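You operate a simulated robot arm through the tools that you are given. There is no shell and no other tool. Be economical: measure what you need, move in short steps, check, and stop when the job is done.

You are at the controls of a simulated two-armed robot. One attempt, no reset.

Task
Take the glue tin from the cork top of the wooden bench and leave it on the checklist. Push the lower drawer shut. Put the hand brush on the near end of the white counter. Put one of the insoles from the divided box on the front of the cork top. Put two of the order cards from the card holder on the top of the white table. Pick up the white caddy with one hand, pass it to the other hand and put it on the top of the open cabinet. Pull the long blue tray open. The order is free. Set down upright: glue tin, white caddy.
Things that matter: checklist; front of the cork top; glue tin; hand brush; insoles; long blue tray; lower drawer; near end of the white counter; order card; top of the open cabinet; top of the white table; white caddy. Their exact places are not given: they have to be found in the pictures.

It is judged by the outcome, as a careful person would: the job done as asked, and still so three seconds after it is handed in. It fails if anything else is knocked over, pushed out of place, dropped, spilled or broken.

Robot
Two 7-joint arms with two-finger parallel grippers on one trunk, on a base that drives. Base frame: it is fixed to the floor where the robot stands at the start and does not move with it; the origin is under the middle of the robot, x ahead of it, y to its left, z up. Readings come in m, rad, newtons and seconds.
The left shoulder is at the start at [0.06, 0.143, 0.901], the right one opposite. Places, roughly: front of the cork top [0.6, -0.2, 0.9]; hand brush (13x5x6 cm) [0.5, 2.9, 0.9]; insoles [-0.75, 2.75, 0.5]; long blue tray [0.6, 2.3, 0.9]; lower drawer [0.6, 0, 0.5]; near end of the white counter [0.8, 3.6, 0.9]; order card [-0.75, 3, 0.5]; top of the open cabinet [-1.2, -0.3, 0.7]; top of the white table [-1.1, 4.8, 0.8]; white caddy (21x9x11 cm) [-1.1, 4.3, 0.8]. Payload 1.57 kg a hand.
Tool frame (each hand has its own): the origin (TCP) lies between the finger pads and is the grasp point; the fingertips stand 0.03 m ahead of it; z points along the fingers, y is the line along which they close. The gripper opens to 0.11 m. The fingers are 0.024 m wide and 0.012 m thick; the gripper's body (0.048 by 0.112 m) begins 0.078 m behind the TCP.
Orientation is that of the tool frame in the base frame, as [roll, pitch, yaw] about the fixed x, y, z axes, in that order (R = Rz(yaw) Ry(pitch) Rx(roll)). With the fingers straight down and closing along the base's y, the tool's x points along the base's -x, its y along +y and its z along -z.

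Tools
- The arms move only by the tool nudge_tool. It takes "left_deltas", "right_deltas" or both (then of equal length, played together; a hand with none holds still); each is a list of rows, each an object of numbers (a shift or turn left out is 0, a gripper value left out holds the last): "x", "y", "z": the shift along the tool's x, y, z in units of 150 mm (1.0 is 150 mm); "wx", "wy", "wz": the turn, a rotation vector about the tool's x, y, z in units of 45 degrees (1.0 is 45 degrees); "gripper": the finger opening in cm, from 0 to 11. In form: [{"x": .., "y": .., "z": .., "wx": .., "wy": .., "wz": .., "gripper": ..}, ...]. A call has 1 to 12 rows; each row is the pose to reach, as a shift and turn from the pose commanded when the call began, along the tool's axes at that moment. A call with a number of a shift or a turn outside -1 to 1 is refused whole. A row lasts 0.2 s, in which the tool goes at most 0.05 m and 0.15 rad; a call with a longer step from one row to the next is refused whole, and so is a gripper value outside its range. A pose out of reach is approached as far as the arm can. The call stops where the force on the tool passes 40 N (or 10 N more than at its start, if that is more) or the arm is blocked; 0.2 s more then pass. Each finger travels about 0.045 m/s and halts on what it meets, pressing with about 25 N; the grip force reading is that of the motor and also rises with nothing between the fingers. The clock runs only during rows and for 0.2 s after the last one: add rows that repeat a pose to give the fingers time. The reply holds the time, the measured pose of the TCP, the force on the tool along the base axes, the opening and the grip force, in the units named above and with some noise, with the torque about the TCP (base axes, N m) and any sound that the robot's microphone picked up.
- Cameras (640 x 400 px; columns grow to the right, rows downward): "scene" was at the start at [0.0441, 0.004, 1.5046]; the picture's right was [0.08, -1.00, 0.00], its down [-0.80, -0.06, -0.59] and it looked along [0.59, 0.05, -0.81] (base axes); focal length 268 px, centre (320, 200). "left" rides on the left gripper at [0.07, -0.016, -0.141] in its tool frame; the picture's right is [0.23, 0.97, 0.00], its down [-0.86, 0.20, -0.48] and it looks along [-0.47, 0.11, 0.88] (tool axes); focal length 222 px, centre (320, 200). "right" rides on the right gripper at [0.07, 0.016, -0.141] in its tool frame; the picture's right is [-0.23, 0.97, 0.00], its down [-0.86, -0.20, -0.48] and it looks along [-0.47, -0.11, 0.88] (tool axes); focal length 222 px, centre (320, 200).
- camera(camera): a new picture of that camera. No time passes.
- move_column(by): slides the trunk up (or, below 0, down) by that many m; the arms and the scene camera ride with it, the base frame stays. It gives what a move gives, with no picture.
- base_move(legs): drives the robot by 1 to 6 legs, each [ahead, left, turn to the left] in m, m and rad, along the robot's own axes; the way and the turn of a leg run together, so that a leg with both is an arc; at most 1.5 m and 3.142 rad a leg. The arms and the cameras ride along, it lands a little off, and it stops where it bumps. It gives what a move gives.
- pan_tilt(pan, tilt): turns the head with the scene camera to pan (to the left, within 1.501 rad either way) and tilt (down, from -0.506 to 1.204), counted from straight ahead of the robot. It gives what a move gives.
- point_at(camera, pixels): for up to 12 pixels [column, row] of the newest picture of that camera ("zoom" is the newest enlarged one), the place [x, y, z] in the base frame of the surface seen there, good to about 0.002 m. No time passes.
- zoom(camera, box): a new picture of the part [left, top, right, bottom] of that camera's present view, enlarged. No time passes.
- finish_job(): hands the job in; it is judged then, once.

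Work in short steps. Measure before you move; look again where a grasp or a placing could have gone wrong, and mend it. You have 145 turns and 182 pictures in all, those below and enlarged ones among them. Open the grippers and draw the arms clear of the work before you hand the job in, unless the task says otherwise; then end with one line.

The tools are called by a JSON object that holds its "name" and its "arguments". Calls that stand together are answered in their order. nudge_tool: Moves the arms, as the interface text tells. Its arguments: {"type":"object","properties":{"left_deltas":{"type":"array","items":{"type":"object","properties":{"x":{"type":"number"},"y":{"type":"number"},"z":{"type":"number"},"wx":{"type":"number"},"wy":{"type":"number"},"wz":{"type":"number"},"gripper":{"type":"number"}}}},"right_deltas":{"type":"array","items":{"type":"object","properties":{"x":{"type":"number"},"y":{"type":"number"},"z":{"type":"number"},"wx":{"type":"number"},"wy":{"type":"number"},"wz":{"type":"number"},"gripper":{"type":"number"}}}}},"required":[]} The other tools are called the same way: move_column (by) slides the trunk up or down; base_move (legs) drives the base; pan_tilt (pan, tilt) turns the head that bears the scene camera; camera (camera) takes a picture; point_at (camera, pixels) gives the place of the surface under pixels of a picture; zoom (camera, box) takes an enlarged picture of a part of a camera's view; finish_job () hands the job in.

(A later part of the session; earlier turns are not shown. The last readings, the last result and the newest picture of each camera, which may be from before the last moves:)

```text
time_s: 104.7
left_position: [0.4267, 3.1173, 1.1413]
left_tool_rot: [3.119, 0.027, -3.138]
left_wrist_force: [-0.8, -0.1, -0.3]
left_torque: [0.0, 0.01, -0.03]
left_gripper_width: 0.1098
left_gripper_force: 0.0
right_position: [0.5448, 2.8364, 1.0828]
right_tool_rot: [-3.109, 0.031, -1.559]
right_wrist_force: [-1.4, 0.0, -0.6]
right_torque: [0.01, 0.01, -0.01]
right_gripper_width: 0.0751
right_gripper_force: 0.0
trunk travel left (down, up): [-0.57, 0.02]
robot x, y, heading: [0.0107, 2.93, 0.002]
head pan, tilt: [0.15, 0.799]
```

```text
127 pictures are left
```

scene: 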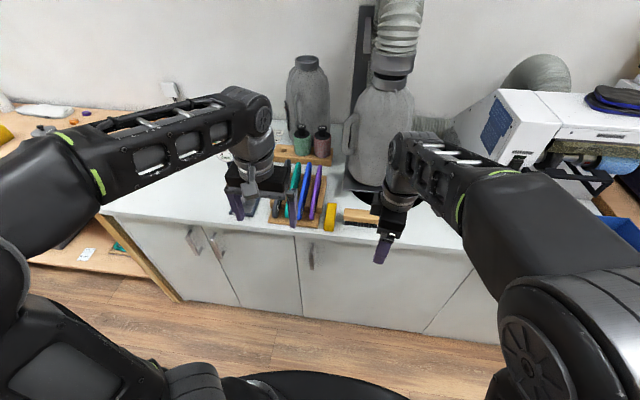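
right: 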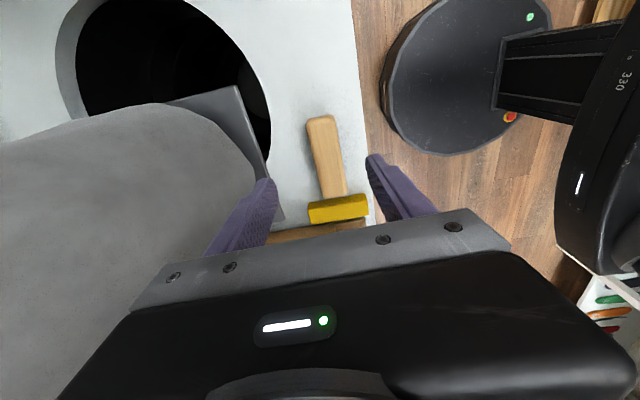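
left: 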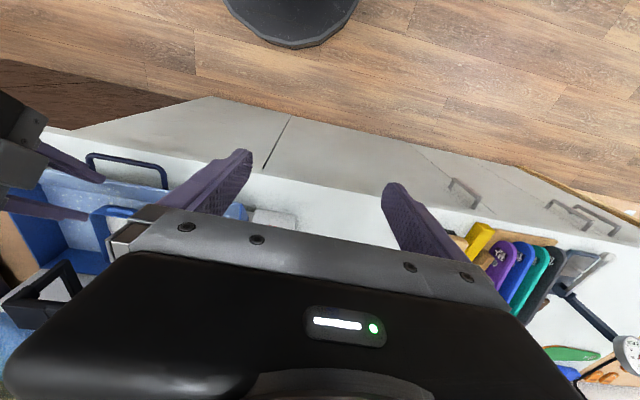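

Brush at (327,155) between the fingers; the grey bag is close at left. I measure both.

{"name": "point_at", "arguments": {"camera": "right", "pixels": [[307, 130], [336, 122], [322, 118], [320, 192], [345, 188], [340, 210], [250, 150], [200, 110], [240, 100], [180, 200], [262, 165]]}}

```text
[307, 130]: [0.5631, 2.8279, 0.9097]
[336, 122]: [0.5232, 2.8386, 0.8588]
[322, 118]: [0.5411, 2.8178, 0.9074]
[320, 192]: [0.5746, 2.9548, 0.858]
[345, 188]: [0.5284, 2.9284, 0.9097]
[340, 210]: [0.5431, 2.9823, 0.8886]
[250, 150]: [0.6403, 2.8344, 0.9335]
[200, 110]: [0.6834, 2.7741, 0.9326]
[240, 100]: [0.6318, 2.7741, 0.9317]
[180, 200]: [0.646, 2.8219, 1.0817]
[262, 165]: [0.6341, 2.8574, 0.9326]
```

Brush centre (0.545, 2.88); bag is at x≥0.64, clear. I shift 4.3 cm in y and descend in two steps, then close.

{"name": "nudge_tool", "arguments": {"right_deltas": [{"x": -0.28}, {"x": -0.28, "z": 0.3}, {"x": -0.28, "z": 0.6}, {"x": -0.28, "z": 0.85}, {"x": -0.28, "z": 1.0}, {"x": -0.28, "z": 1.0}]}}

{"name": "camera", "arguments": {"camera": "right"}}

```text
time_s: 106.1
left_position: [0.4261, 3.1178, 1.1415]
left_tool_rot: [3.12, 0.027, -3.138]
left_wrist_force: [-0.1, -0.3, -0.1]
left_torque: [-0.01, -0.01, -0.01]
left_gripper_width: 0.11
left_gripper_force: 0.1
right_position: [0.5483, 2.8839, 0.9338]
right_tool_rot: [-3.106, 0.031, -1.557]
right_wrist_force: [0.6, -0.8, -0.9]
right_torque: [0.02, -0.01, -0.01]
right_gripper_width: 0.0751
right_gripper_force: 0.1
trunk travel left (down, up): [-0.57, 0.02]
robot x, y, heading: [0.0116, 2.9295, 0.008]
head pan, tilt: [0.15, 0.799]
```

```text
126 pictures are left
```

right: 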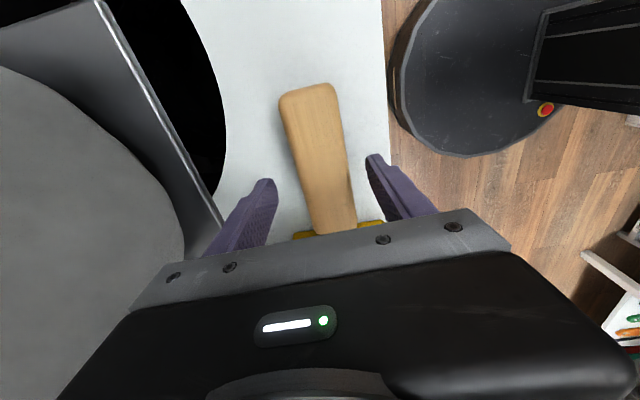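

Well centred. Descend 3.6 cm more and close.

{"name": "nudge_tool", "arguments": {"right_deltas": [{"z": 0.12}, {"z": 0.235}, {"z": 0.235, "gripper": 5}, {"z": 0.235, "gripper": 3}, {"z": 0.235, "gripper": 2}, {"z": 0.235}, {"z": 0.235}]}}

{"name": "nudge_tool", "arguments": {"right_deltas": [{"z": -0.2}, {"z": -0.45}, {"z": -0.7}, {"z": -0.9}, {"z": -1.0}]}}

{"name": "camera", "arguments": {"camera": "right"}}

{"name": "camera", "arguments": {"camera": "left"}}

```text
time_s: 107.7
left_position: [0.4263, 3.1188, 1.1415]
left_tool_rot: [3.119, 0.028, -3.138]
left_wrist_force: [-0.8, -0.5, -0.2]
left_torque: [0.02, -0.03, -0.02]
left_gripper_width: 0.1102
left_gripper_force: 0.1
right_position: [0.5504, 2.884, 0.8985]
right_tool_rot: [-3.11, 0.032, -1.557]
right_wrist_force: [0.0, 0.1, -0.9]
right_torque: [0.03, -0.04, -0.02]
right_gripper_width: 0.0414
right_gripper_force: 24.9
trunk travel left (down, up): [-0.57, 0.02]
robot x, y, heading: [0.0107, 2.9302, 0.004]
head pan, tilt: [0.15, 0.799]
```

```text
time_s: 108.9
left_position: [0.4267, 3.1184, 1.1412]
left_tool_rot: [3.117, 0.027, -3.138]
left_wrist_force: [-0.4, 0.4, -0.3]
left_torque: [0.0, -0.01, 0.03]
left_gripper_width: 0.1098
left_gripper_force: 0.1
right_position: [0.5445, 2.8804, 1.0512]
right_tool_rot: [-3.11, 0.03, -1.559]
right_wrist_force: [-0.4, 0.7, -1.3]
right_torque: [-0.03, 0.01, 0.01]
right_gripper_width: 0.0417
right_gripper_force: 25.1
trunk travel left (down, up): [-0.57, 0.02]
robot x, y, heading: [0.0126, 2.9302, 0.009]
head pan, tilt: [0.15, 0.799]
```

```text
125 pictures are left
```

right: 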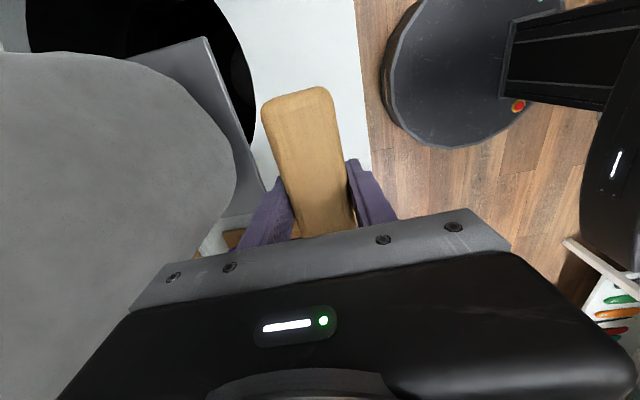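

```text
124 pictures are left
```

left: 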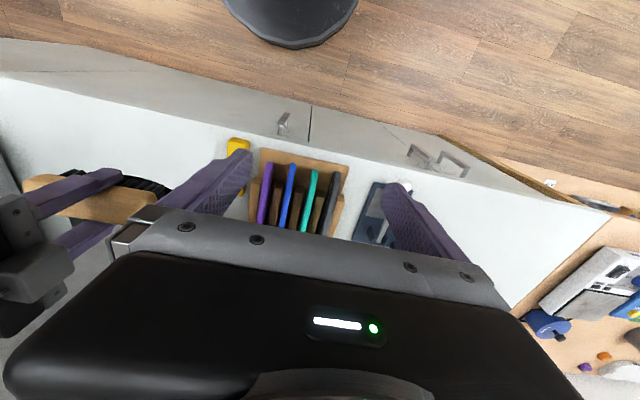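

Brush is held. I back up 0.2, slide left 0.68 to the free end of the counter, and look.

{"name": "base_move", "arguments": {"legs": [[-0.2, 0, 0], [0, 0.68, 0]]}}

{"name": "pan_tilt", "arguments": {"pan": 0.0, "tilt": 0.7}}

{"name": "camera", "arguments": {"camera": "scene"}}

{"name": "camera", "arguments": {"camera": "left"}}

```text
time_s: 113.8
left_position: [0.2312, 3.7883, 1.1417]
left_tool_rot: [3.118, 0.028, 3.133]
left_wrist_force: [0.2, 0.2, -0.6]
left_torque: [-0.01, -0.02, 0.01]
left_gripper_width: 0.11
left_gripper_force: 0.1
right_position: [0.3469, 3.5497, 1.0516]
right_tool_rot: [-3.109, 0.031, -1.57]
right_wrist_force: [0.1, 0.1, -1.2]
right_torque: [0.02, -0.02, -0.05]
right_gripper_width: 0.0416
right_gripper_force: 24.5
trunk travel left (down, up): [-0.57, 0.02]
robot x, y, heading: [-0.1839, 3.6036, -0.01]
head pan, tilt: [0.15, 0.799]
```

```text
time_s: 114.5
left_position: [0.2307, 3.7884, 1.1415]
left_tool_rot: [3.119, 0.027, 3.133]
left_wrist_force: [-0.8, 0.8, -0.5]
left_torque: [-0.03, 0.0, 0.01]
left_gripper_width: 0.1101
left_gripper_force: 0.1
right_position: [0.3451, 3.5482, 1.05]
right_tool_rot: [-3.112, 0.034, -1.569]
right_wrist_force: [1.1, -0.2, -1.6]
right_torque: [0.0, 0.0, -0.02]
right_gripper_width: 0.0416
right_gripper_force: 25.0
trunk travel left (down, up): [-0.57, 0.02]
robot x, y, heading: [-0.1882, 3.6016, -0.009]
head pan, tilt: [0.0, 0.7]
```

```text
123 pictures are left
```

scene: 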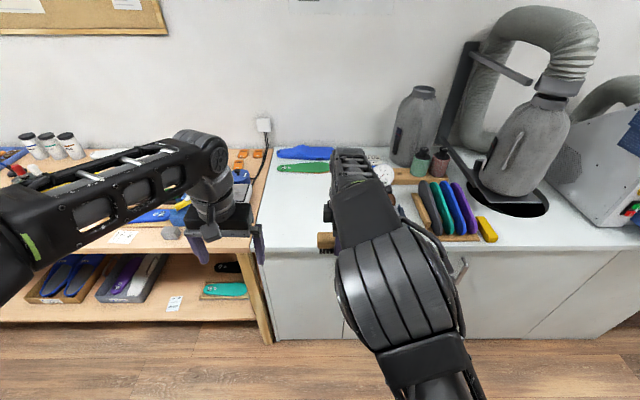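

```text
122 pictures are left
```

left: 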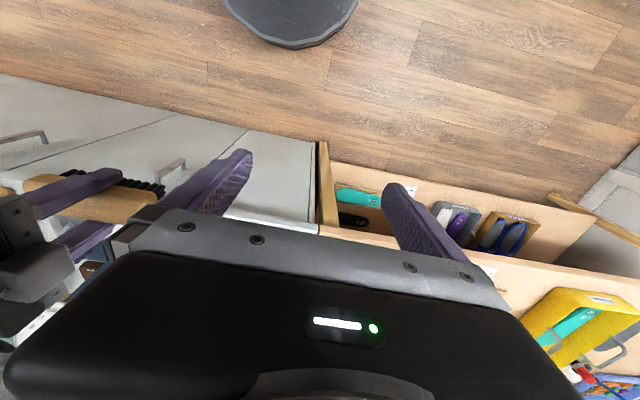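

The counter's end area is around (290,210), with blue/green insoles at its back. I measure.

{"name": "point_at", "arguments": {"camera": "scene", "pixels": [[290, 200], [265, 245], [275, 190], [305, 172], [310, 154], [315, 230], [268, 155], [385, 180], [400, 220], [320, 190]]}}

```text
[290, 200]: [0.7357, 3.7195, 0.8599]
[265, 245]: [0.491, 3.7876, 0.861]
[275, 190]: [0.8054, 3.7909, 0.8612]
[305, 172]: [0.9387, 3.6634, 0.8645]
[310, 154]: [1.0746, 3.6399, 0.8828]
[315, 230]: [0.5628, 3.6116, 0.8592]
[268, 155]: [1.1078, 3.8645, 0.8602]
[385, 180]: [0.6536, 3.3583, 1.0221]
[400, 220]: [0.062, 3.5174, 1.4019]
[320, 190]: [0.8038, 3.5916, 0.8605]
```

Free area spans x 0.5–0.9, y 3.42–3.79. I drive ahead 0.34 m and left 0.05 m to bring the brush over (0.69, 3.60).

{"name": "base_move", "arguments": {"legs": [[0.34, 0.055, 0.009]]}}

{"name": "nudge_tool", "arguments": {"right_deltas": [{"z": 0.25}, {"z": 0.5}, {"z": 0.75}, {"z": 0.9}, {"z": 0.97}]}}

{"name": "camera", "arguments": {"camera": "left"}}

```text
time_s: 116.7
left_position: [0.5625, 3.8526, 1.1401]
left_tool_rot: [3.118, 0.025, -3.131]
left_wrist_force: [0.9, 0.6, -0.7]
left_torque: [0.01, 0.02, 0.01]
left_gripper_width: 0.1102
left_gripper_force: 0.1
right_position: [0.6824, 3.616, 1.0498]
right_tool_rot: [-3.111, 0.032, -1.55]
right_wrist_force: [0.6, 0.4, -1.5]
right_torque: [0.0, 0.04, 0.02]
right_gripper_width: 0.0417
right_gripper_force: 24.8
trunk travel left (down, up): [-0.57, 0.02]
robot x, y, heading: [0.1485, 3.662, 0.012]
head pan, tilt: [0.0, 0.7]
```

```text
time_s: 117.9
left_position: [0.561, 3.8515, 1.1419]
left_tool_rot: [3.118, 0.028, -3.13]
left_wrist_force: [-0.4, 0.3, 0.7]
left_torque: [-0.02, 0.02, -0.01]
left_gripper_width: 0.1101
left_gripper_force: 0.1
right_position: [0.6864, 3.6216, 0.9063]
right_tool_rot: [-3.11, 0.03, -1.551]
right_wrist_force: [0.0, -0.2, -1.4]
right_torque: [-0.02, 0.01, 0.0]
right_gripper_width: 0.0416
right_gripper_force: 24.9
trunk travel left (down, up): [-0.57, 0.02]
robot x, y, heading: [0.1473, 3.6606, 0.011]
head pan, tilt: [0.0, 0.7]
```

```text
121 pictures are left
```

left: 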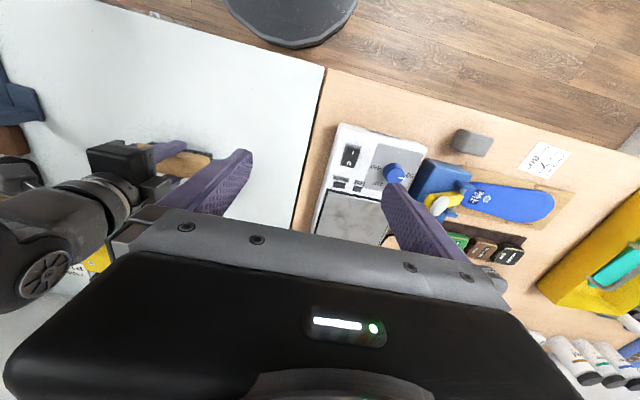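

Brush hangs ~8 mm above the counter. I lower 7 mm, release and rise.

{"name": "nudge_tool", "arguments": {"right_deltas": [{"z": 0.03}, {"z": 0.05}, {"z": 0.055, "gripper": 7}, {"z": 0.055}, {"z": 0.055}, {"z": -0.2}, {"z": -0.5}, {"z": -0.8}, {"z": -0.93}]}}

{"name": "camera", "arguments": {"camera": "right"}}

```text
time_s: 119.9
left_position: [0.5617, 3.8527, 1.1421]
left_tool_rot: [3.118, 0.026, -3.129]
left_wrist_force: [0.5, -0.3, 0.7]
left_torque: [-0.03, 0.0, 0.0]
left_gripper_width: 0.1098
left_gripper_force: 0.0
right_position: [0.6818, 3.6141, 1.0435]
right_tool_rot: [-3.11, 0.031, -1.551]
right_wrist_force: [0.3, 0.3, 0.4]
right_torque: [0.05, 0.01, -0.01]
right_gripper_width: 0.0702
right_gripper_force: 0.1
trunk travel left (down, up): [-0.57, 0.02]
robot x, y, heading: [0.1495, 3.6605, 0.011]
head pan, tilt: [0.0, 0.7]
```

```text
120 pictures are left
```

right: 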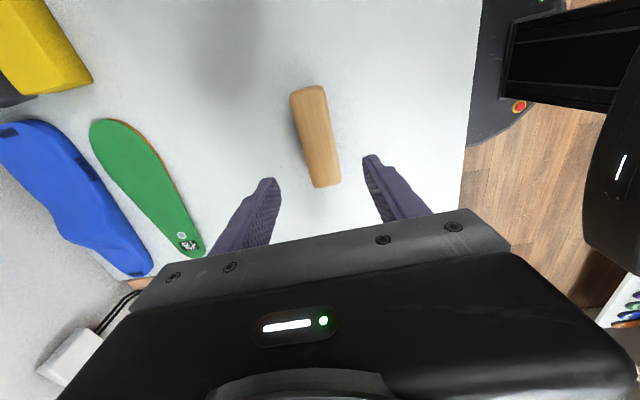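

Brush rests on the counter's end. Next the cards: I back up, tuck the right hand, and turn to face the opposite side.

{"name": "base_move", "arguments": {"legs": [[-0.3, 0, 0]]}}

{"name": "nudge_tool", "arguments": {"right_deltas": [{"y": 0.25}, {"y": 0.5}, {"y": 0.75}, {"y": 0.85}]}}

{"name": "base_move", "arguments": {"legs": [[0, -0.4, 0], [0, 0, 1.571], [0, 0, 1.571]]}}

{"name": "camera", "arguments": {"camera": "scene"}}

```text
time_s: 121.9
left_position: [0.2701, 3.8479, 1.1409]
left_tool_rot: [3.118, 0.028, -3.132]
left_wrist_force: [-1.0, 0.2, 0.4]
left_torque: [0.01, -0.02, -0.01]
left_gripper_width: 0.1101
left_gripper_force: 0.0
right_position: [0.3873, 3.6121, 1.0453]
right_tool_rot: [-3.108, 0.033, -1.553]
right_wrist_force: [0.2, -0.1, 0.7]
right_torque: [0.01, 0.01, -0.02]
right_gripper_width: 0.07
right_gripper_force: 0.2
trunk travel left (down, up): [-0.57, 0.02]
robot x, y, heading: [-0.1407, 3.6577, 0.007]
head pan, tilt: [0.0, 0.7]
```

```text
time_s: 122.9
left_position: [0.2709, 3.8489, 1.1418]
left_tool_rot: [3.121, 0.029, -3.13]
left_wrist_force: [-0.2, 0.9, -0.3]
left_torque: [-0.01, -0.02, 0.05]
left_gripper_width: 0.1099
left_gripper_force: 0.1
right_position: [0.2638, 3.6082, 1.0396]
right_tool_rot: [-3.11, 0.032, -1.553]
right_wrist_force: [-0.1, -0.5, 0.1]
right_torque: [-0.02, 0.02, -0.02]
right_gripper_width: 0.0699
right_gripper_force: 0.0
trunk travel left (down, up): [-0.57, 0.02]
robot x, y, heading: [-0.1448, 3.6585, 0.007]
head pan, tilt: [0.0, 0.7]
```

```text
time_s: 132.3
left_position: [-0.5909, 3.1701, 1.1444]
left_tool_rot: [3.135, 0.054, -0.241]
left_wrist_force: [0.1, 12.1, -2.3]
left_torque: [0.53, 0.01, -0.1]
left_gripper_width: 0.0993
left_gripper_force: 0.0
right_position: [-0.5228, 3.3916, 1.0395]
right_tool_rot: [-3.111, 0.032, 1.354]
right_wrist_force: [-0.4, 0.0, -0.6]
right_torque: [-0.02, -0.01, -0.01]
right_gripper_width: 0.07
right_gripper_force: 0.0
trunk travel left (down, up): [-0.57, 0.02]
robot x, y, heading: [-0.1376, 3.253, 2.918]
head pan, tilt: [0.0, 0.7]
stopped in leg 3: the force on the tool passed its limit (the readings are from after the stop); the commanded pose is now the measured one
```

```text
119 pictures are left
```

scene: 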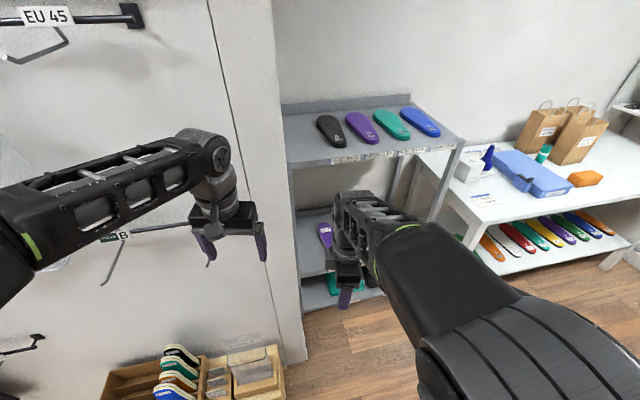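

The left hand touched a wall hook (force +12 N in y). I turn back 0.12 rad and move the base away from the wall, then look at the left wrist view.

{"name": "base_move", "arguments": {"legs": [[0, 0, -0.12], [-0.1, 0, 0]]}}

{"name": "camera", "arguments": {"camera": "left"}}

{"name": "zoom", "arguments": {"camera": "scene", "box": [0, 100, 320, 400]}}

```text
time_s: 134.0
left_position: [-0.5015, 3.1857, 1.1455]
left_tool_rot: [3.133, 0.055, -0.355]
left_wrist_force: [0.5, -1.2, -0.8]
left_torque: [0.04, 0.07, 0.01]
left_gripper_width: 0.1098
left_gripper_force: 0.0
right_position: [-0.4075, 3.4004, 1.0404]
right_tool_rot: [-3.108, 0.033, 1.238]
right_wrist_force: [-0.1, 0.2, 0.3]
right_torque: [0.04, 0.04, -0.04]
right_gripper_width: 0.0698
right_gripper_force: 0.0
trunk travel left (down, up): [-0.57, 0.02]
robot x, y, heading: [-0.043, 3.2155, 2.797]
head pan, tilt: [0.0, 0.7]
```

```text
118 pictures are left
```

left: 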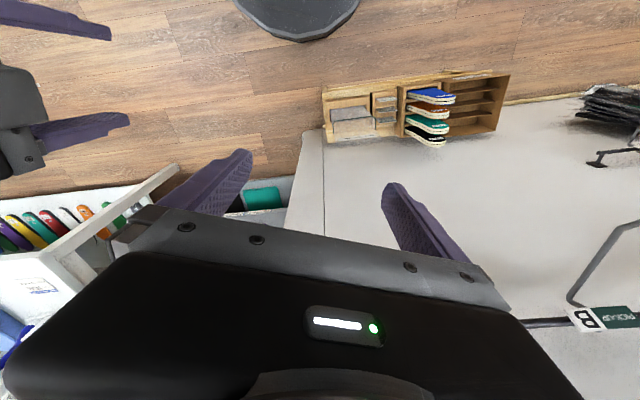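

```text
1.33 times, centred on (160, 250) of scene
```

zoom: 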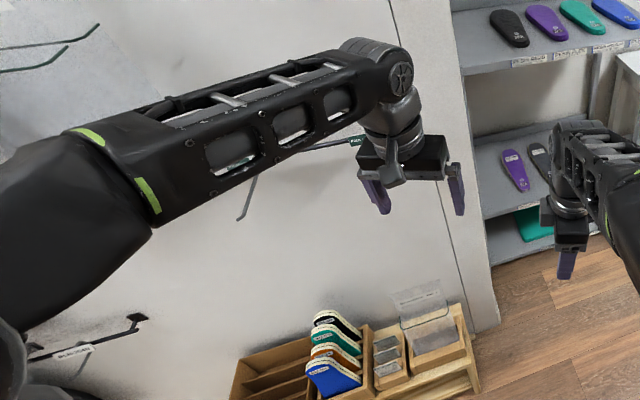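

Contact was with a fixed hook. I zoom on the wooden stand with cards and insoles.

{"name": "zoom", "arguments": {"camera": "left", "box": [300, 50, 540, 170]}}

{"name": "point_at", "arguments": {"camera": "zoom", "pixels": [[100, 200], [140, 160], [230, 130], [235, 200], [350, 125], [360, 245], [480, 150], [60, 120], [540, 80], [300, 80], [130, 220], [350, 180]]}}

{"name": "zoom", "arguments": {"camera": "scene", "box": [160, 300, 400, 400]}}

```text
2.67 times, centred on (420, 110) of left
```

zoom: 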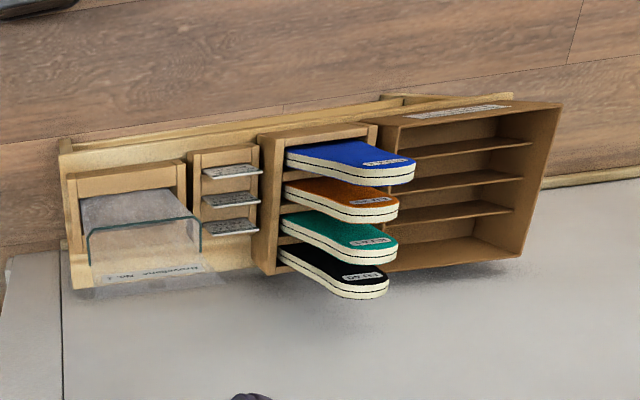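

```text
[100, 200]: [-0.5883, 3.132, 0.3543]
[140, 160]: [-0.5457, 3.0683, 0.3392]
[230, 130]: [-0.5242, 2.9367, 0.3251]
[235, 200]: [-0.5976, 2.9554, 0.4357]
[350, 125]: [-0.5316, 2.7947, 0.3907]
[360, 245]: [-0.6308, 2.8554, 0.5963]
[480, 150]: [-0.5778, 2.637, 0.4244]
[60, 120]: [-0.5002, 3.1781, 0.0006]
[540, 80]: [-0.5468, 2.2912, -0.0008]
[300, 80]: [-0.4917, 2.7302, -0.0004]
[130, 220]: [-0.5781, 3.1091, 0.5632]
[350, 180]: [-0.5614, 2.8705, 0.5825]
```

```text
2.67 times, centred on (280, 350) of scene
```

zoom: 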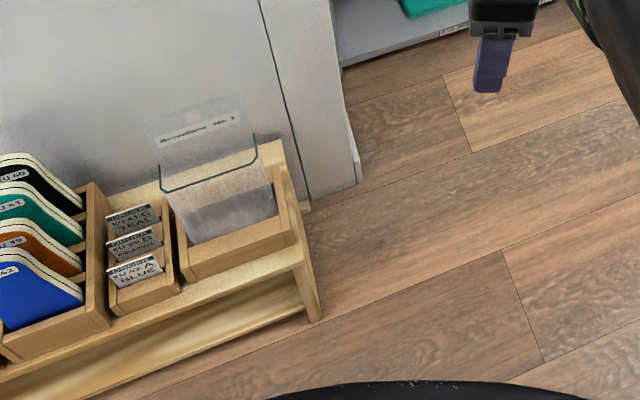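

The cards are three tags standing in a small holder at y≈2.95 (tops z≈0.436); insoles stand in a box at y 2.75–2.88. I tuck the left hand back and complete the turn.

{"name": "nudge_tool", "arguments": {"left_deltas": [{"x": 0.25}, {"x": 0.5}, {"x": 0.75}, {"x": 0.95}]}}

{"name": "base_move", "arguments": {"legs": [[0, 0, 0.345]]}}

{"name": "pan_tilt", "arguments": {"pan": 0.2, "tilt": 0.85}}

{"name": "camera", "arguments": {"camera": "scene"}}

```text
time_s: 135.0
left_position: [-0.3686, 3.1378, 1.138]
left_tool_rot: [3.133, 0.054, -0.355]
left_wrist_force: [-0.2, 1.3, 1.2]
left_torque: [0.01, 0.03, -0.03]
left_gripper_width: 0.1099
left_gripper_force: 0.1
right_position: [-0.4078, 3.3993, 1.0397]
right_tool_rot: [-3.108, 0.032, 1.238]
right_wrist_force: [-1.1, -0.1, 0.1]
right_torque: [0.0, -0.01, -0.02]
right_gripper_width: 0.0698
right_gripper_force: 0.0
trunk travel left (down, up): [-0.57, 0.02]
robot x, y, heading: [-0.0451, 3.2161, 2.8]
head pan, tilt: [0.0, 0.7]
```

```text
time_s: 136.5
left_position: [-0.3261, 3.0319, 1.1372]
left_tool_rot: [3.134, 0.054, -0.011]
left_wrist_force: [-0.2, -0.6, 0.0]
left_torque: [-0.03, 0.01, -0.02]
left_gripper_width: 0.1098
left_gripper_force: 0.0
right_position: [-0.4502, 3.266, 1.0392]
right_tool_rot: [-3.111, 0.03, 1.581]
right_wrist_force: [0.0, -0.2, -0.2]
right_torque: [-0.02, 0.01, 0.01]
right_gripper_width: 0.07
right_gripper_force: 0.0
trunk travel left (down, up): [-0.57, 0.02]
robot x, y, heading: [-0.044, 3.2122, -3.142]
head pan, tilt: [0.0, 0.7]
```

```text
time_s: 137.2
left_position: [-0.3249, 3.0314, 1.1368]
left_tool_rot: [3.133, 0.053, -0.011]
left_wrist_force: [-0.7, 0.5, 0.2]
left_torque: [-0.05, -0.01, 0.0]
left_gripper_width: 0.11
left_gripper_force: 0.1
right_position: [-0.4504, 3.2676, 1.0395]
right_tool_rot: [-3.109, 0.03, 1.582]
right_wrist_force: [-0.2, -0.2, -0.2]
right_torque: [-0.01, 0.0, -0.03]
right_gripper_width: 0.0699
right_gripper_force: 0.1
trunk travel left (down, up): [-0.57, 0.02]
robot x, y, heading: [-0.0441, 3.2101, -3.14]
head pan, tilt: [0.201, 0.85]
```

```text
114 pictures are left
```

scene: 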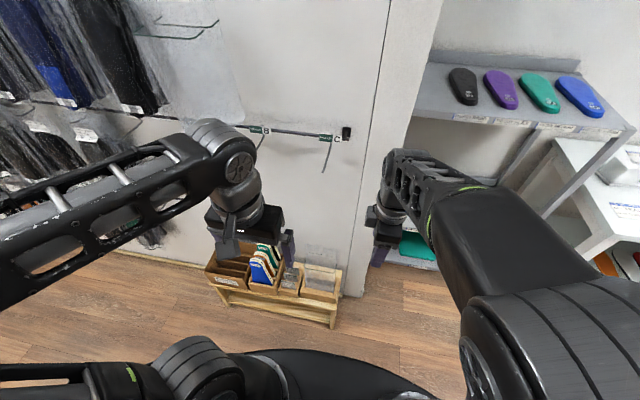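

Heading is π now. I measure the hooks' protrusion and the card holder before sliding the base left (−y) 0.3 m.

{"name": "point_at", "arguments": {"camera": "scene", "pixels": [[324, 168], [345, 132], [260, 145], [215, 25], [290, 275], [285, 285], [320, 285], [335, 300], [265, 265], [225, 265]]}}

{"name": "base_move", "arguments": {"legs": [[0, 0.3, 0]]}}

{"name": "move_column", "arguments": {"by": -0.38}}

{"name": "pan_tilt", "arguments": {"pan": 0.0, "tilt": 0.7}}

{"name": "camera", "arguments": {"camera": "scene"}}

{"name": "camera", "arguments": {"camera": "right"}}

```text
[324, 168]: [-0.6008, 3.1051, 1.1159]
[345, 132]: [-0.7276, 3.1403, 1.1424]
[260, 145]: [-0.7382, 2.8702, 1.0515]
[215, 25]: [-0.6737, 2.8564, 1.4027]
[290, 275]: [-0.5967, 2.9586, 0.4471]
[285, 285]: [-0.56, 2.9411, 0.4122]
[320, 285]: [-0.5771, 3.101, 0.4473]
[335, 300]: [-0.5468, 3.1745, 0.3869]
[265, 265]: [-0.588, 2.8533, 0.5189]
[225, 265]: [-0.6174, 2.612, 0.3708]
```

```text
time_s: 139.3
left_position: [-0.3246, 2.7303, 1.1374]
left_tool_rot: [3.134, 0.053, -0.01]
left_wrist_force: [-0.1, 0.1, -0.1]
left_torque: [0.06, -0.02, 0.0]
left_gripper_width: 0.1099
left_gripper_force: 0.0
right_position: [-0.4507, 2.9651, 1.0389]
right_tool_rot: [-3.109, 0.032, 1.581]
right_wrist_force: [1.0, 0.2, 0.4]
right_torque: [0.08, -0.03, 0.01]
right_gripper_width: 0.07
right_gripper_force: 0.1
trunk travel left (down, up): [-0.57, 0.02]
robot x, y, heading: [-0.0422, 2.9144, -3.135]
head pan, tilt: [0.201, 0.85]
```

```text
time_s: 142.9
left_position: [-0.3242, 2.7332, 0.7561]
left_tool_rot: [3.132, 0.054, -0.009]
left_wrist_force: [0.1, 0.5, -0.8]
left_torque: [-0.03, -0.01, 0.02]
left_gripper_width: 0.1101
left_gripper_force: 0.0
right_position: [-0.4506, 2.9679, 0.6587]
right_tool_rot: [-3.11, 0.032, 1.581]
right_wrist_force: [-0.2, -0.4, 0.0]
right_torque: [0.01, -0.01, 0.01]
right_gripper_width: 0.0702
right_gripper_force: 0.0
trunk travel left (down, up): [-0.19, 0.4]
robot x, y, heading: [-0.0436, 2.9141, -3.136]
head pan, tilt: [0.201, 0.85]
```

```text
time_s: 143.7
left_position: [-0.3247, 2.7323, 0.7572]
left_tool_rot: [3.132, 0.052, -0.01]
left_wrist_force: [0.8, 0.0, 0.0]
left_torque: [0.0, -0.03, -0.04]
left_gripper_width: 0.1099
left_gripper_force: 0.0
right_position: [-0.4503, 2.9673, 0.6601]
right_tool_rot: [-3.111, 0.031, 1.58]
right_wrist_force: [0.8, -0.1, 0.7]
right_torque: [0.01, 0.0, -0.01]
right_gripper_width: 0.0698
right_gripper_force: 0.0
trunk travel left (down, up): [-0.19, 0.4]
robot x, y, heading: [-0.0401, 2.9134, -3.142]
head pan, tilt: [0.0, 0.7]
```

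```text
113 pictures are left
```

scene: 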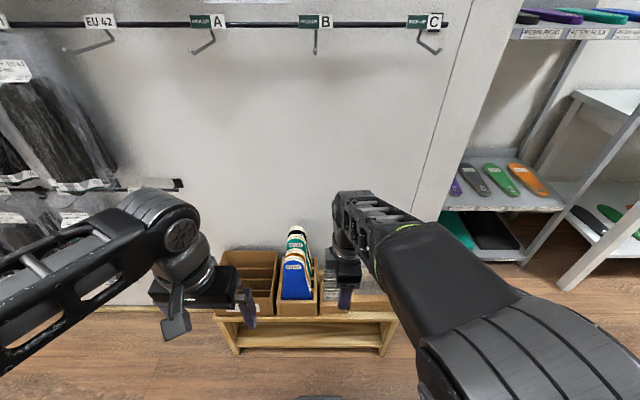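

```text
112 pictures are left
```

right: 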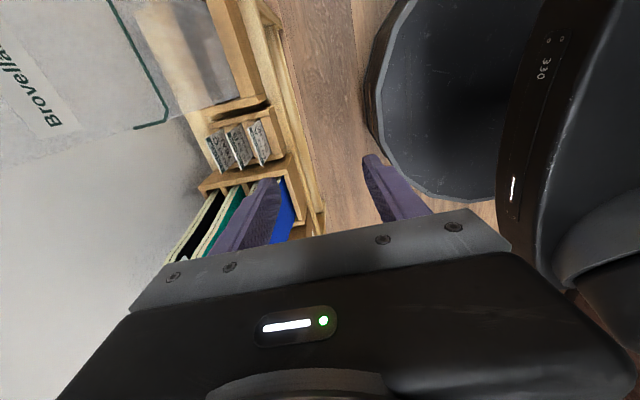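

The three cards appear at (205–270,120–170) in the right picture. I zoom and measure them.

{"name": "zoom", "arguments": {"camera": "right", "box": [160, 80, 320, 200]}}

{"name": "point_at", "arguments": {"camera": "zoom", "pixels": [[230, 220], [305, 190], [385, 170], [200, 230], [275, 195], [355, 175], [240, 345], [320, 330], [430, 320], [400, 150], [470, 240], [340, 90]]}}

```text
3.33 times, centred on (240, 140) of right
```

zoom: 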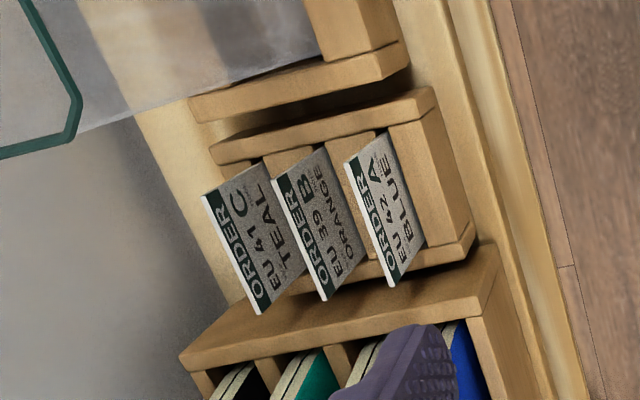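

```text
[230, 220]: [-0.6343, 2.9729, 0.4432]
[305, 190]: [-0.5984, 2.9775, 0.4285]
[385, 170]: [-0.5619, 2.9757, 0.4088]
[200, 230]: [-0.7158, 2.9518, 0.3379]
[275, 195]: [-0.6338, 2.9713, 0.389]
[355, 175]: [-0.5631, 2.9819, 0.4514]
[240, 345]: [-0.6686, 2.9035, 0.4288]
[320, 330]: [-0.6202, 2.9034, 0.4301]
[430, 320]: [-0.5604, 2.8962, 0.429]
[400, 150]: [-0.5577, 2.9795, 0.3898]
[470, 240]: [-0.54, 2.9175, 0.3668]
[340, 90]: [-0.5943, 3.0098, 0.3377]
```

Cards A, B, C stand at x≈-0.562, -0.599, -0.634, centre y≈2.945, tops z≈0.45. The right hand will take card A: I move above it with a 2.8 cm opening and level the tool.

{"name": "nudge_tool", "arguments": {"right_deltas": [{"x": -0.05, "y": -0.25, "wx": -0.02, "wy": 0.02, "gripper": 2.8}, {"x": -0.1, "y": -0.5, "wx": -0.04, "wy": 0.04}, {"x": -0.16, "y": -0.745, "wx": -0.04, "wy": 0.04}, {"x": -0.16, "y": -0.745, "wx": -0.04, "wy": 0.04}, {"x": -0.16, "y": -0.745, "z": 0.25, "wx": -0.04, "wy": 0.04}, {"x": -0.16, "y": -0.745, "z": 0.5, "wx": -0.04, "wy": 0.04}, {"x": -0.16, "y": -0.745, "z": 0.8, "wx": -0.04, "wy": 0.04}, {"x": -0.16, "y": -0.745, "z": 0.8, "wx": -0.04, "wy": 0.04}]}}

{"name": "camera", "arguments": {"camera": "right"}}

{"name": "zoom", "arguments": {"camera": "right", "box": [200, 60, 440, 240]}}

```text
time_s: 145.5
left_position: [-0.3244, 2.7321, 0.7572]
left_tool_rot: [3.133, 0.053, -0.01]
left_wrist_force: [0.3, 0.2, 0.6]
left_torque: [-0.02, 0.01, 0.01]
left_gripper_width: 0.1101
left_gripper_force: 0.1
right_position: [-0.5659, 2.9373, 0.5423]
right_tool_rot: [3.14, -0.001, 1.582]
right_wrist_force: [0.2, 0.0, -0.1]
right_torque: [0.02, 0.0, -0.03]
right_gripper_width: 0.0283
right_gripper_force: 0.0
trunk travel left (down, up): [-0.19, 0.4]
robot x, y, heading: [-0.0469, 2.9107, -3.139]
head pan, tilt: [0.0, 0.7]
```

```text
110 pictures are left
```

right: 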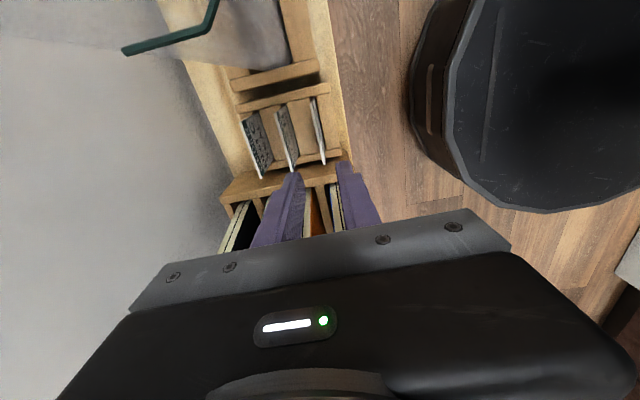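

```text
2.22 times, centred on (320, 150) of right
```

zoom: 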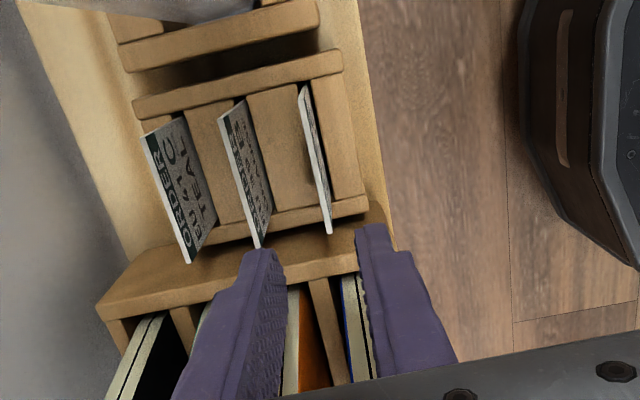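

I re-measure card A's top edge (300–330, 85–230 in the zoom) and box edges.

{"name": "point_at", "arguments": {"camera": "zoom", "pixels": [[302, 90], [316, 160], [328, 228], [222, 125], [258, 243], [330, 268], [230, 275], [295, 330], [350, 330], [145, 140], [189, 258]]}}

```text
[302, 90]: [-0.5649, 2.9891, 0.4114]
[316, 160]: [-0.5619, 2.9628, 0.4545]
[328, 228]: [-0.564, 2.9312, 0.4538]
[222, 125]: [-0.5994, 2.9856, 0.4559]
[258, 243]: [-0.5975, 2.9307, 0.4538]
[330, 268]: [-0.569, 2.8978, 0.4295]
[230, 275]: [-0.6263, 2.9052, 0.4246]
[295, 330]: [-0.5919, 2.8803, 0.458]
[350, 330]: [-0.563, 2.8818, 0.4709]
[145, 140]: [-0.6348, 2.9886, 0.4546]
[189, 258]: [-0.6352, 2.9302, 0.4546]
```

Card A: x -0.563, y 2.930–2.987, top 0.454. I shift +0.016 in y, descend 10.5 cm, and close.

{"name": "nudge_tool", "arguments": {"right_deltas": [{"x": 0.11, "y": 0.02}, {"x": 0.11, "y": 0.02, "z": 0.25}, {"x": 0.11, "y": 0.02, "z": 0.5}, {"x": 0.11, "y": 0.02, "z": 0.7}, {"x": 0.11, "y": 0.02, "z": 0.7, "gripper": 1}, {"x": 0.11, "y": 0.02, "z": 0.7, "gripper": 0}, {"x": 0.11, "y": 0.02, "z": 0.7}, {"x": 0.11, "y": 0.02, "z": 0.7}]}}

{"name": "camera", "arguments": {"camera": "right"}}

```text
time_s: 147.3
left_position: [-0.3249, 2.7316, 0.7582]
left_tool_rot: [3.133, 0.055, -0.01]
left_wrist_force: [0.4, 0.0, 0.3]
left_torque: [-0.02, 0.02, 0.02]
left_gripper_width: 0.1099
left_gripper_force: 0.0
right_position: [-0.5603, 2.9549, 0.4402]
right_tool_rot: [-3.141, 0.001, 1.58]
right_wrist_force: [-0.3, 0.1, -0.6]
right_torque: [-0.01, 0.02, 0.03]
right_gripper_width: 0.0015
right_gripper_force: 23.2
trunk travel left (down, up): [-0.19, 0.4]
robot x, y, heading: [-0.0454, 2.9148, -3.134]
head pan, tilt: [0.0, 0.7]
```

```text
108 pictures are left
```

right: 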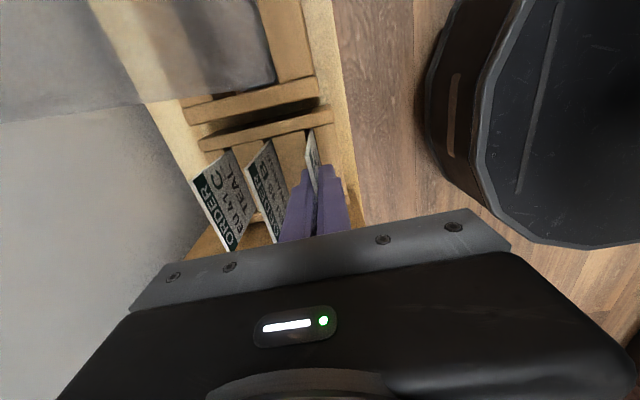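

Card A is gripped (1.5 mm). I lift 15 cm, then a bit more, and check.

{"name": "nudge_tool", "arguments": {"right_deltas": [{"z": -0.2}, {"z": -0.45}, {"z": -0.7}, {"z": -0.95}, {"z": -1.0}]}}

{"name": "nudge_tool", "arguments": {"right_deltas": [{"z": -0.25}, {"z": -0.45}, {"z": -0.45, "y": 0.3}, {"z": -0.45, "y": 0.6}, {"z": -0.45, "y": 0.85}]}}

{"name": "camera", "arguments": {"camera": "right"}}

{"name": "camera", "arguments": {"camera": "left"}}

```text
time_s: 148.5
left_position: [-0.3244, 2.7339, 0.7585]
left_tool_rot: [3.134, 0.054, -0.01]
left_wrist_force: [0.5, 0.6, -0.3]
left_torque: [0.02, 0.01, -0.01]
left_gripper_width: 0.1101
left_gripper_force: 0.0
right_position: [-0.5622, 2.9548, 0.5892]
right_tool_rot: [3.141, 0.001, 1.58]
right_wrist_force: [-0.4, 0.7, -0.2]
right_torque: [-0.01, -0.02, 0.01]
right_gripper_width: 0.0015
right_gripper_force: 23.8
trunk travel left (down, up): [-0.19, 0.4]
robot x, y, heading: [-0.0456, 2.9172, -3.139]
head pan, tilt: [0.0, 0.7]
```

```text
time_s: 149.7
left_position: [-0.3244, 2.7318, 0.7562]
left_tool_rot: [3.133, 0.054, -0.011]
left_wrist_force: [-1.0, -0.2, 1.0]
left_torque: [0.0, 0.0, -0.01]
left_gripper_width: 0.1101
left_gripper_force: 0.1
right_position: [-0.4338, 2.9553, 0.6543]
right_tool_rot: [3.141, 0.001, 1.581]
right_wrist_force: [0.4, 0.6, 0.6]
right_torque: [0.04, -0.03, -0.03]
right_gripper_width: 0.0014
right_gripper_force: 23.0
trunk travel left (down, up): [-0.19, 0.4]
robot x, y, heading: [-0.0449, 2.9137, -3.131]
head pan, tilt: [0.0, 0.7]
```

```text
107 pictures are left
```

right: 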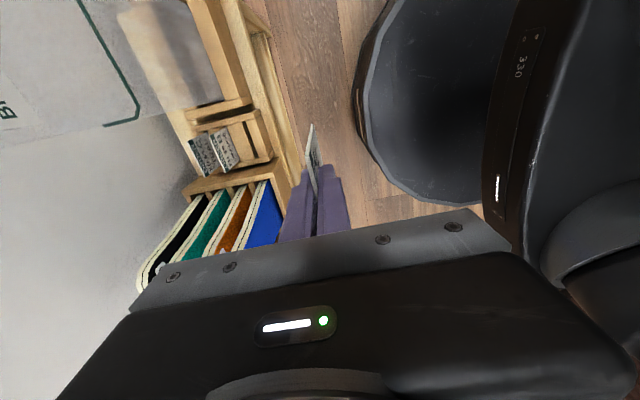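

```text
106 pictures are left
```

left: 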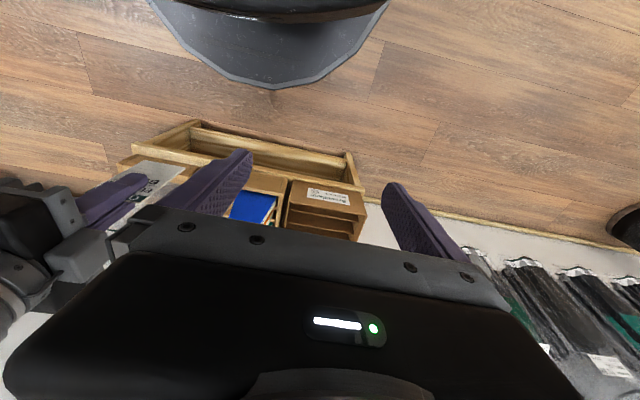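

Card A is held. Now the left hand: I rotate it 90° (two calls), raise the right hand, and slide the base right 0.225 m.

{"name": "nudge_tool", "arguments": {"left_deltas": [{"wz": -0.17}, {"wz": -0.34}, {"wz": -0.51}, {"wz": -0.68}, {"wz": -0.85}, {"wz": -1.0}], "right_deltas": [{"z": -0.2}, {"z": -0.4}, {"z": -0.6}, {"z": -0.8}, {"z": -0.8}, {"z": -0.8}]}}

{"name": "nudge_tool", "arguments": {"left_deltas": [{"wz": -0.17, "gripper": 2.8}, {"wz": -0.34}, {"wz": -0.51}, {"wz": -0.68}, {"wz": -0.85}, {"wz": -1.0}, {"wz": -1.0}]}}

{"name": "base_move", "arguments": {"legs": [[0, -0.225, -0.008]]}}

{"name": "camera", "arguments": {"camera": "left"}}

{"name": "camera", "arguments": {"camera": "scene"}}

```text
time_s: 151.1
left_position: [-0.3256, 2.7328, 0.7568]
left_tool_rot: [-3.111, 0.045, 0.776]
left_wrist_force: [-0.3, -0.7, 0.1]
left_torque: [0.0, 0.0, 0.01]
left_gripper_width: 0.1098
left_gripper_force: 0.0
right_position: [-0.4351, 2.9565, 0.7757]
right_tool_rot: [3.14, 0.001, 1.582]
right_wrist_force: [0.0, 0.3, 0.5]
right_torque: [-0.03, -0.02, 0.02]
right_gripper_width: 0.0013
right_gripper_force: 23.7
trunk travel left (down, up): [-0.19, 0.4]
robot x, y, heading: [-0.0445, 2.9129, -3.136]
head pan, tilt: [0.0, 0.7]
```

```text
time_s: 152.7
left_position: [-0.3256, 2.7328, 0.757]
left_tool_rot: [-3.086, 0.009, 1.563]
left_wrist_force: [0.3, 0.3, -1.0]
left_torque: [0.02, 0.02, -0.02]
left_gripper_width: 0.0279
left_gripper_force: 0.0
right_position: [-0.4337, 2.9569, 0.7744]
right_tool_rot: [3.141, -0.001, 1.582]
right_wrist_force: [-0.2, 0.1, 0.4]
right_torque: [-0.01, 0.01, -0.05]
right_gripper_width: 0.0013
right_gripper_force: 23.4
trunk travel left (down, up): [-0.19, 0.4]
robot x, y, heading: [-0.0451, 2.9115, -3.139]
head pan, tilt: [0.0, 0.7]
```

```text
time_s: 154.4
left_position: [-0.3266, 2.9588, 0.7579]
left_tool_rot: [-3.088, 0.009, 1.556]
left_wrist_force: [0.3, -0.3, -0.4]
left_torque: [-0.02, -0.02, -0.04]
left_gripper_width: 0.0279
left_gripper_force: 0.1
right_position: [-0.4345, 3.1834, 0.7751]
right_tool_rot: [3.14, 0.0, 1.577]
right_wrist_force: [-0.2, -0.1, -0.3]
right_torque: [-0.02, 0.02, 0.0]
right_gripper_width: 0.0014
right_gripper_force: 23.3
trunk travel left (down, up): [-0.19, 0.4]
robot x, y, heading: [-0.0466, 3.1418, 3.145]
head pan, tilt: [0.0, 0.7]
```

```text
105 pictures are left
```

left: 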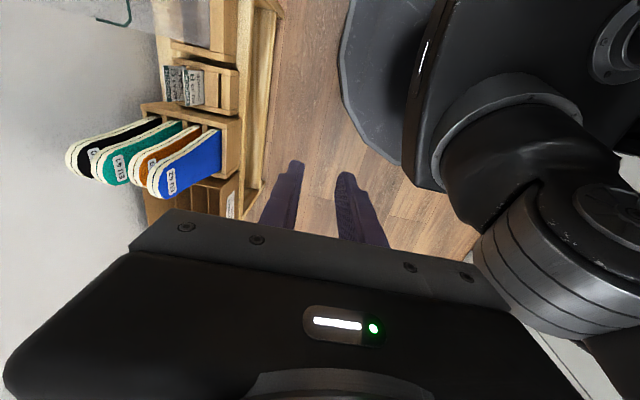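

```text
104 pictures are left
```

scene: 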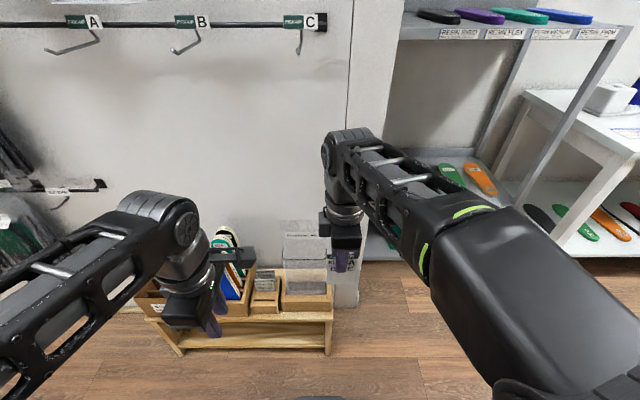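

I retract the right hand 12 cm, drive forward 0.13, then bring the left hand forward over card B and level it.

{"name": "nudge_tool", "arguments": {"right_deltas": [{"y": 0.25}, {"y": 0.5}, {"y": 0.75}, {"y": 0.75}]}}

{"name": "base_move", "arguments": {"legs": [[0.13, 0, 0]]}}

{"name": "nudge_tool", "arguments": {"left_deltas": [{"y": -0.25, "wx": -0.03}, {"y": -0.5, "wx": -0.068, "wy": 0.01}, {"y": -0.75, "wx": -0.068, "wy": 0.01}, {"y": -0.94, "wx": -0.068, "wy": 0.01}, {"y": -0.94, "wx": -0.068, "wy": 0.01}]}}

{"name": "camera", "arguments": {"camera": "left"}}

```text
time_s: 155.4
left_position: [-0.3256, 2.9592, 0.7567]
left_tool_rot: [-3.088, 0.009, 1.553]
left_wrist_force: [0.0, 0.0, -1.5]
left_torque: [-0.04, 0.04, -0.03]
left_gripper_width: 0.028
left_gripper_force: 0.1
right_position: [-0.3243, 3.1848, 0.7764]
right_tool_rot: [-3.14, 0.0, 1.575]
right_wrist_force: [0.1, -0.1, 0.3]
right_torque: [0.03, 0.0, 0.06]
right_gripper_width: 0.0013
right_gripper_force: 23.8
trunk travel left (down, up): [-0.19, 0.4]
robot x, y, heading: [-0.0446, 3.1425, 3.146]
head pan, tilt: [0.0, 0.7]
```

```text
time_s: 156.7
left_position: [-0.4558, 2.9593, 0.758]
left_tool_rot: [-3.087, 0.009, 1.558]
left_wrist_force: [0.2, 0.1, 0.6]
left_torque: [-0.02, -0.01, -0.03]
left_gripper_width: 0.0281
left_gripper_force: 0.0
right_position: [-0.4532, 3.1839, 0.7761]
right_tool_rot: [3.141, 0.0, 1.581]
right_wrist_force: [-0.5, 0.0, -0.2]
right_torque: [0.0, 0.05, 0.0]
right_gripper_width: 0.0011
right_gripper_force: 23.5
trunk travel left (down, up): [-0.19, 0.4]
robot x, y, heading: [-0.1731, 3.1423, 3.145]
head pan, tilt: [0.0, 0.7]
```

```text
time_s: 157.9
left_position: [-0.5981, 2.9605, 0.766]
left_tool_rot: [-3.141, 0.0, 1.559]
left_wrist_force: [0.2, 0.0, -0.8]
left_torque: [0.02, 0.03, 0.0]
left_gripper_width: 0.0279
left_gripper_force: 0.2
right_position: [-0.453, 3.1845, 0.777]
right_tool_rot: [3.141, 0.002, 1.58]
right_wrist_force: [-0.5, -0.2, 1.0]
right_torque: [0.0, 0.0, -0.01]
right_gripper_width: 0.0015
right_gripper_force: 23.3
trunk travel left (down, up): [-0.19, 0.4]
robot x, y, heading: [-0.1755, 3.1429, 3.143]
head pan, tilt: [0.0, 0.7]
```

```text
103 pictures are left
```

left: 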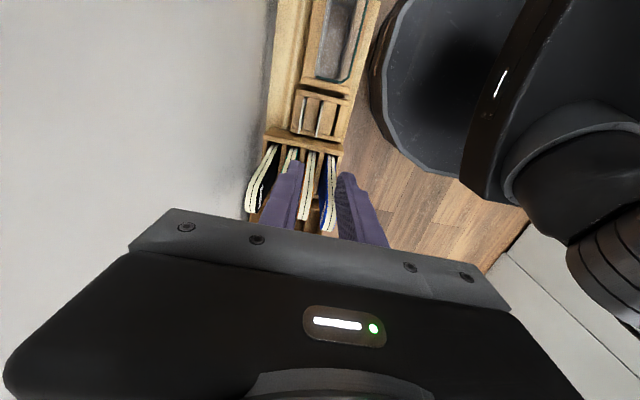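

Above card B. I check the clear plastic sheet's extents near the camera side and the card positions.

{"name": "zoom", "arguments": {"camera": "left", "box": [240, 0, 400, 160]}}

{"name": "point_at", "arguments": {"camera": "zoom", "pixels": [[300, 300], [420, 315], [435, 300], [340, 290], [345, 360], [250, 390], [330, 395], [325, 440], [310, 530], [255, 380], [240, 500], [470, 100]]}}

```text
2.50 times, centred on (320, 80) of left
```

zoom: 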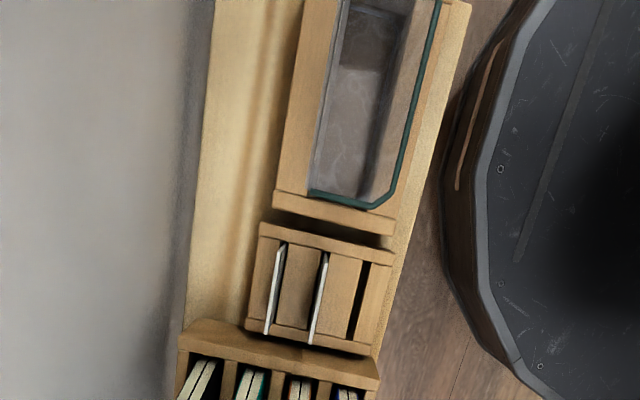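

```text
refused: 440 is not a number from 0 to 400
```

{"name": "point_at", "arguments": {"camera": "zoom", "pixels": [[312, 192], [372, 206], [398, 180], [438, 10], [326, 258], [312, 340], [283, 250], [267, 330], [360, 300], [315, 100]]}}

```text
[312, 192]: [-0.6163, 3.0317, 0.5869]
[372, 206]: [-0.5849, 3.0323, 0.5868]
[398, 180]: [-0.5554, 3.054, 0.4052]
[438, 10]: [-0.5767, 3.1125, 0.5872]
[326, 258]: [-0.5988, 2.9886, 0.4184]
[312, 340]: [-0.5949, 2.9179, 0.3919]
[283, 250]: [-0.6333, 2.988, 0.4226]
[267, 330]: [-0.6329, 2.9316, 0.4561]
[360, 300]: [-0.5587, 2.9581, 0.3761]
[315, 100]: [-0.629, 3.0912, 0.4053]
```

The clear box starts at y 3.032, top z 0.587, so I grip card B higher and shifted to y≈2.942 to keep the hand's camera clear.

{"name": "nudge_tool", "arguments": {"left_deltas": [{"x": -0.12}, {"x": -0.12, "z": 0.3}, {"x": -0.12, "z": 0.6}, {"x": -0.12, "z": 0.9}, {"x": -0.12, "z": 1.0}]}}

{"name": "nudge_tool", "arguments": {"left_deltas": [{"z": 0.2}, {"z": 0.4}, {"z": 0.5}, {"z": 0.5}]}}

{"name": "zoom", "arguments": {"camera": "left", "box": [200, 40, 440, 240]}}

```text
time_s: 159.1
left_position: [-0.5969, 2.9424, 0.6175]
left_tool_rot: [-3.14, 0.0, 1.56]
left_wrist_force: [0.8, 0.3, -0.4]
left_torque: [0.02, 0.0, 0.02]
left_gripper_width: 0.0281
left_gripper_force: 0.0
right_position: [-0.4536, 3.1855, 0.7763]
right_tool_rot: [3.14, 0.001, 1.581]
right_wrist_force: [-0.2, 0.3, -0.5]
right_torque: [0.03, -0.02, 0.01]
right_gripper_width: 0.0014
right_gripper_force: 23.7
trunk travel left (down, up): [-0.19, 0.4]
robot x, y, heading: [-0.1764, 3.1411, 3.141]
head pan, tilt: [0.0, 0.7]
```

```text
time_s: 160.1
left_position: [-0.5963, 2.9426, 0.5393]
left_tool_rot: [-3.142, -0.001, 1.558]
left_wrist_force: [-0.1, -0.8, -0.2]
left_torque: [-0.04, 0.0, 0.0]
left_gripper_width: 0.0284
left_gripper_force: 0.1
right_position: [-0.4537, 3.1843, 0.7755]
right_tool_rot: [-3.14, 0.0, 1.579]
right_wrist_force: [0.6, -0.1, 0.8]
right_torque: [-0.02, 0.03, -0.01]
right_gripper_width: 0.0015
right_gripper_force: 22.9
trunk travel left (down, up): [-0.19, 0.4]
robot x, y, heading: [-0.1715, 3.1391, 3.142]
head pan, tilt: [0.0, 0.7]
```

```text
2.00 times, centred on (320, 140) of left
```

zoom: 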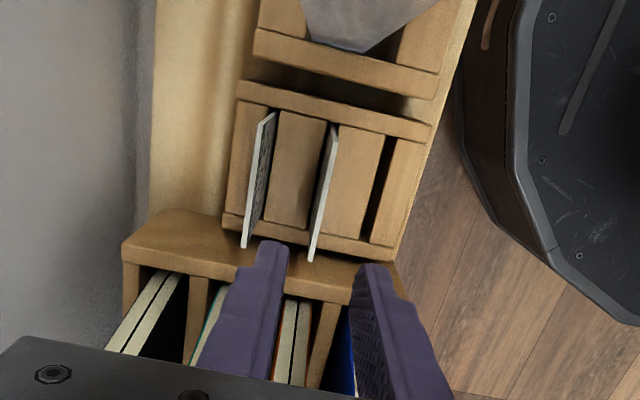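

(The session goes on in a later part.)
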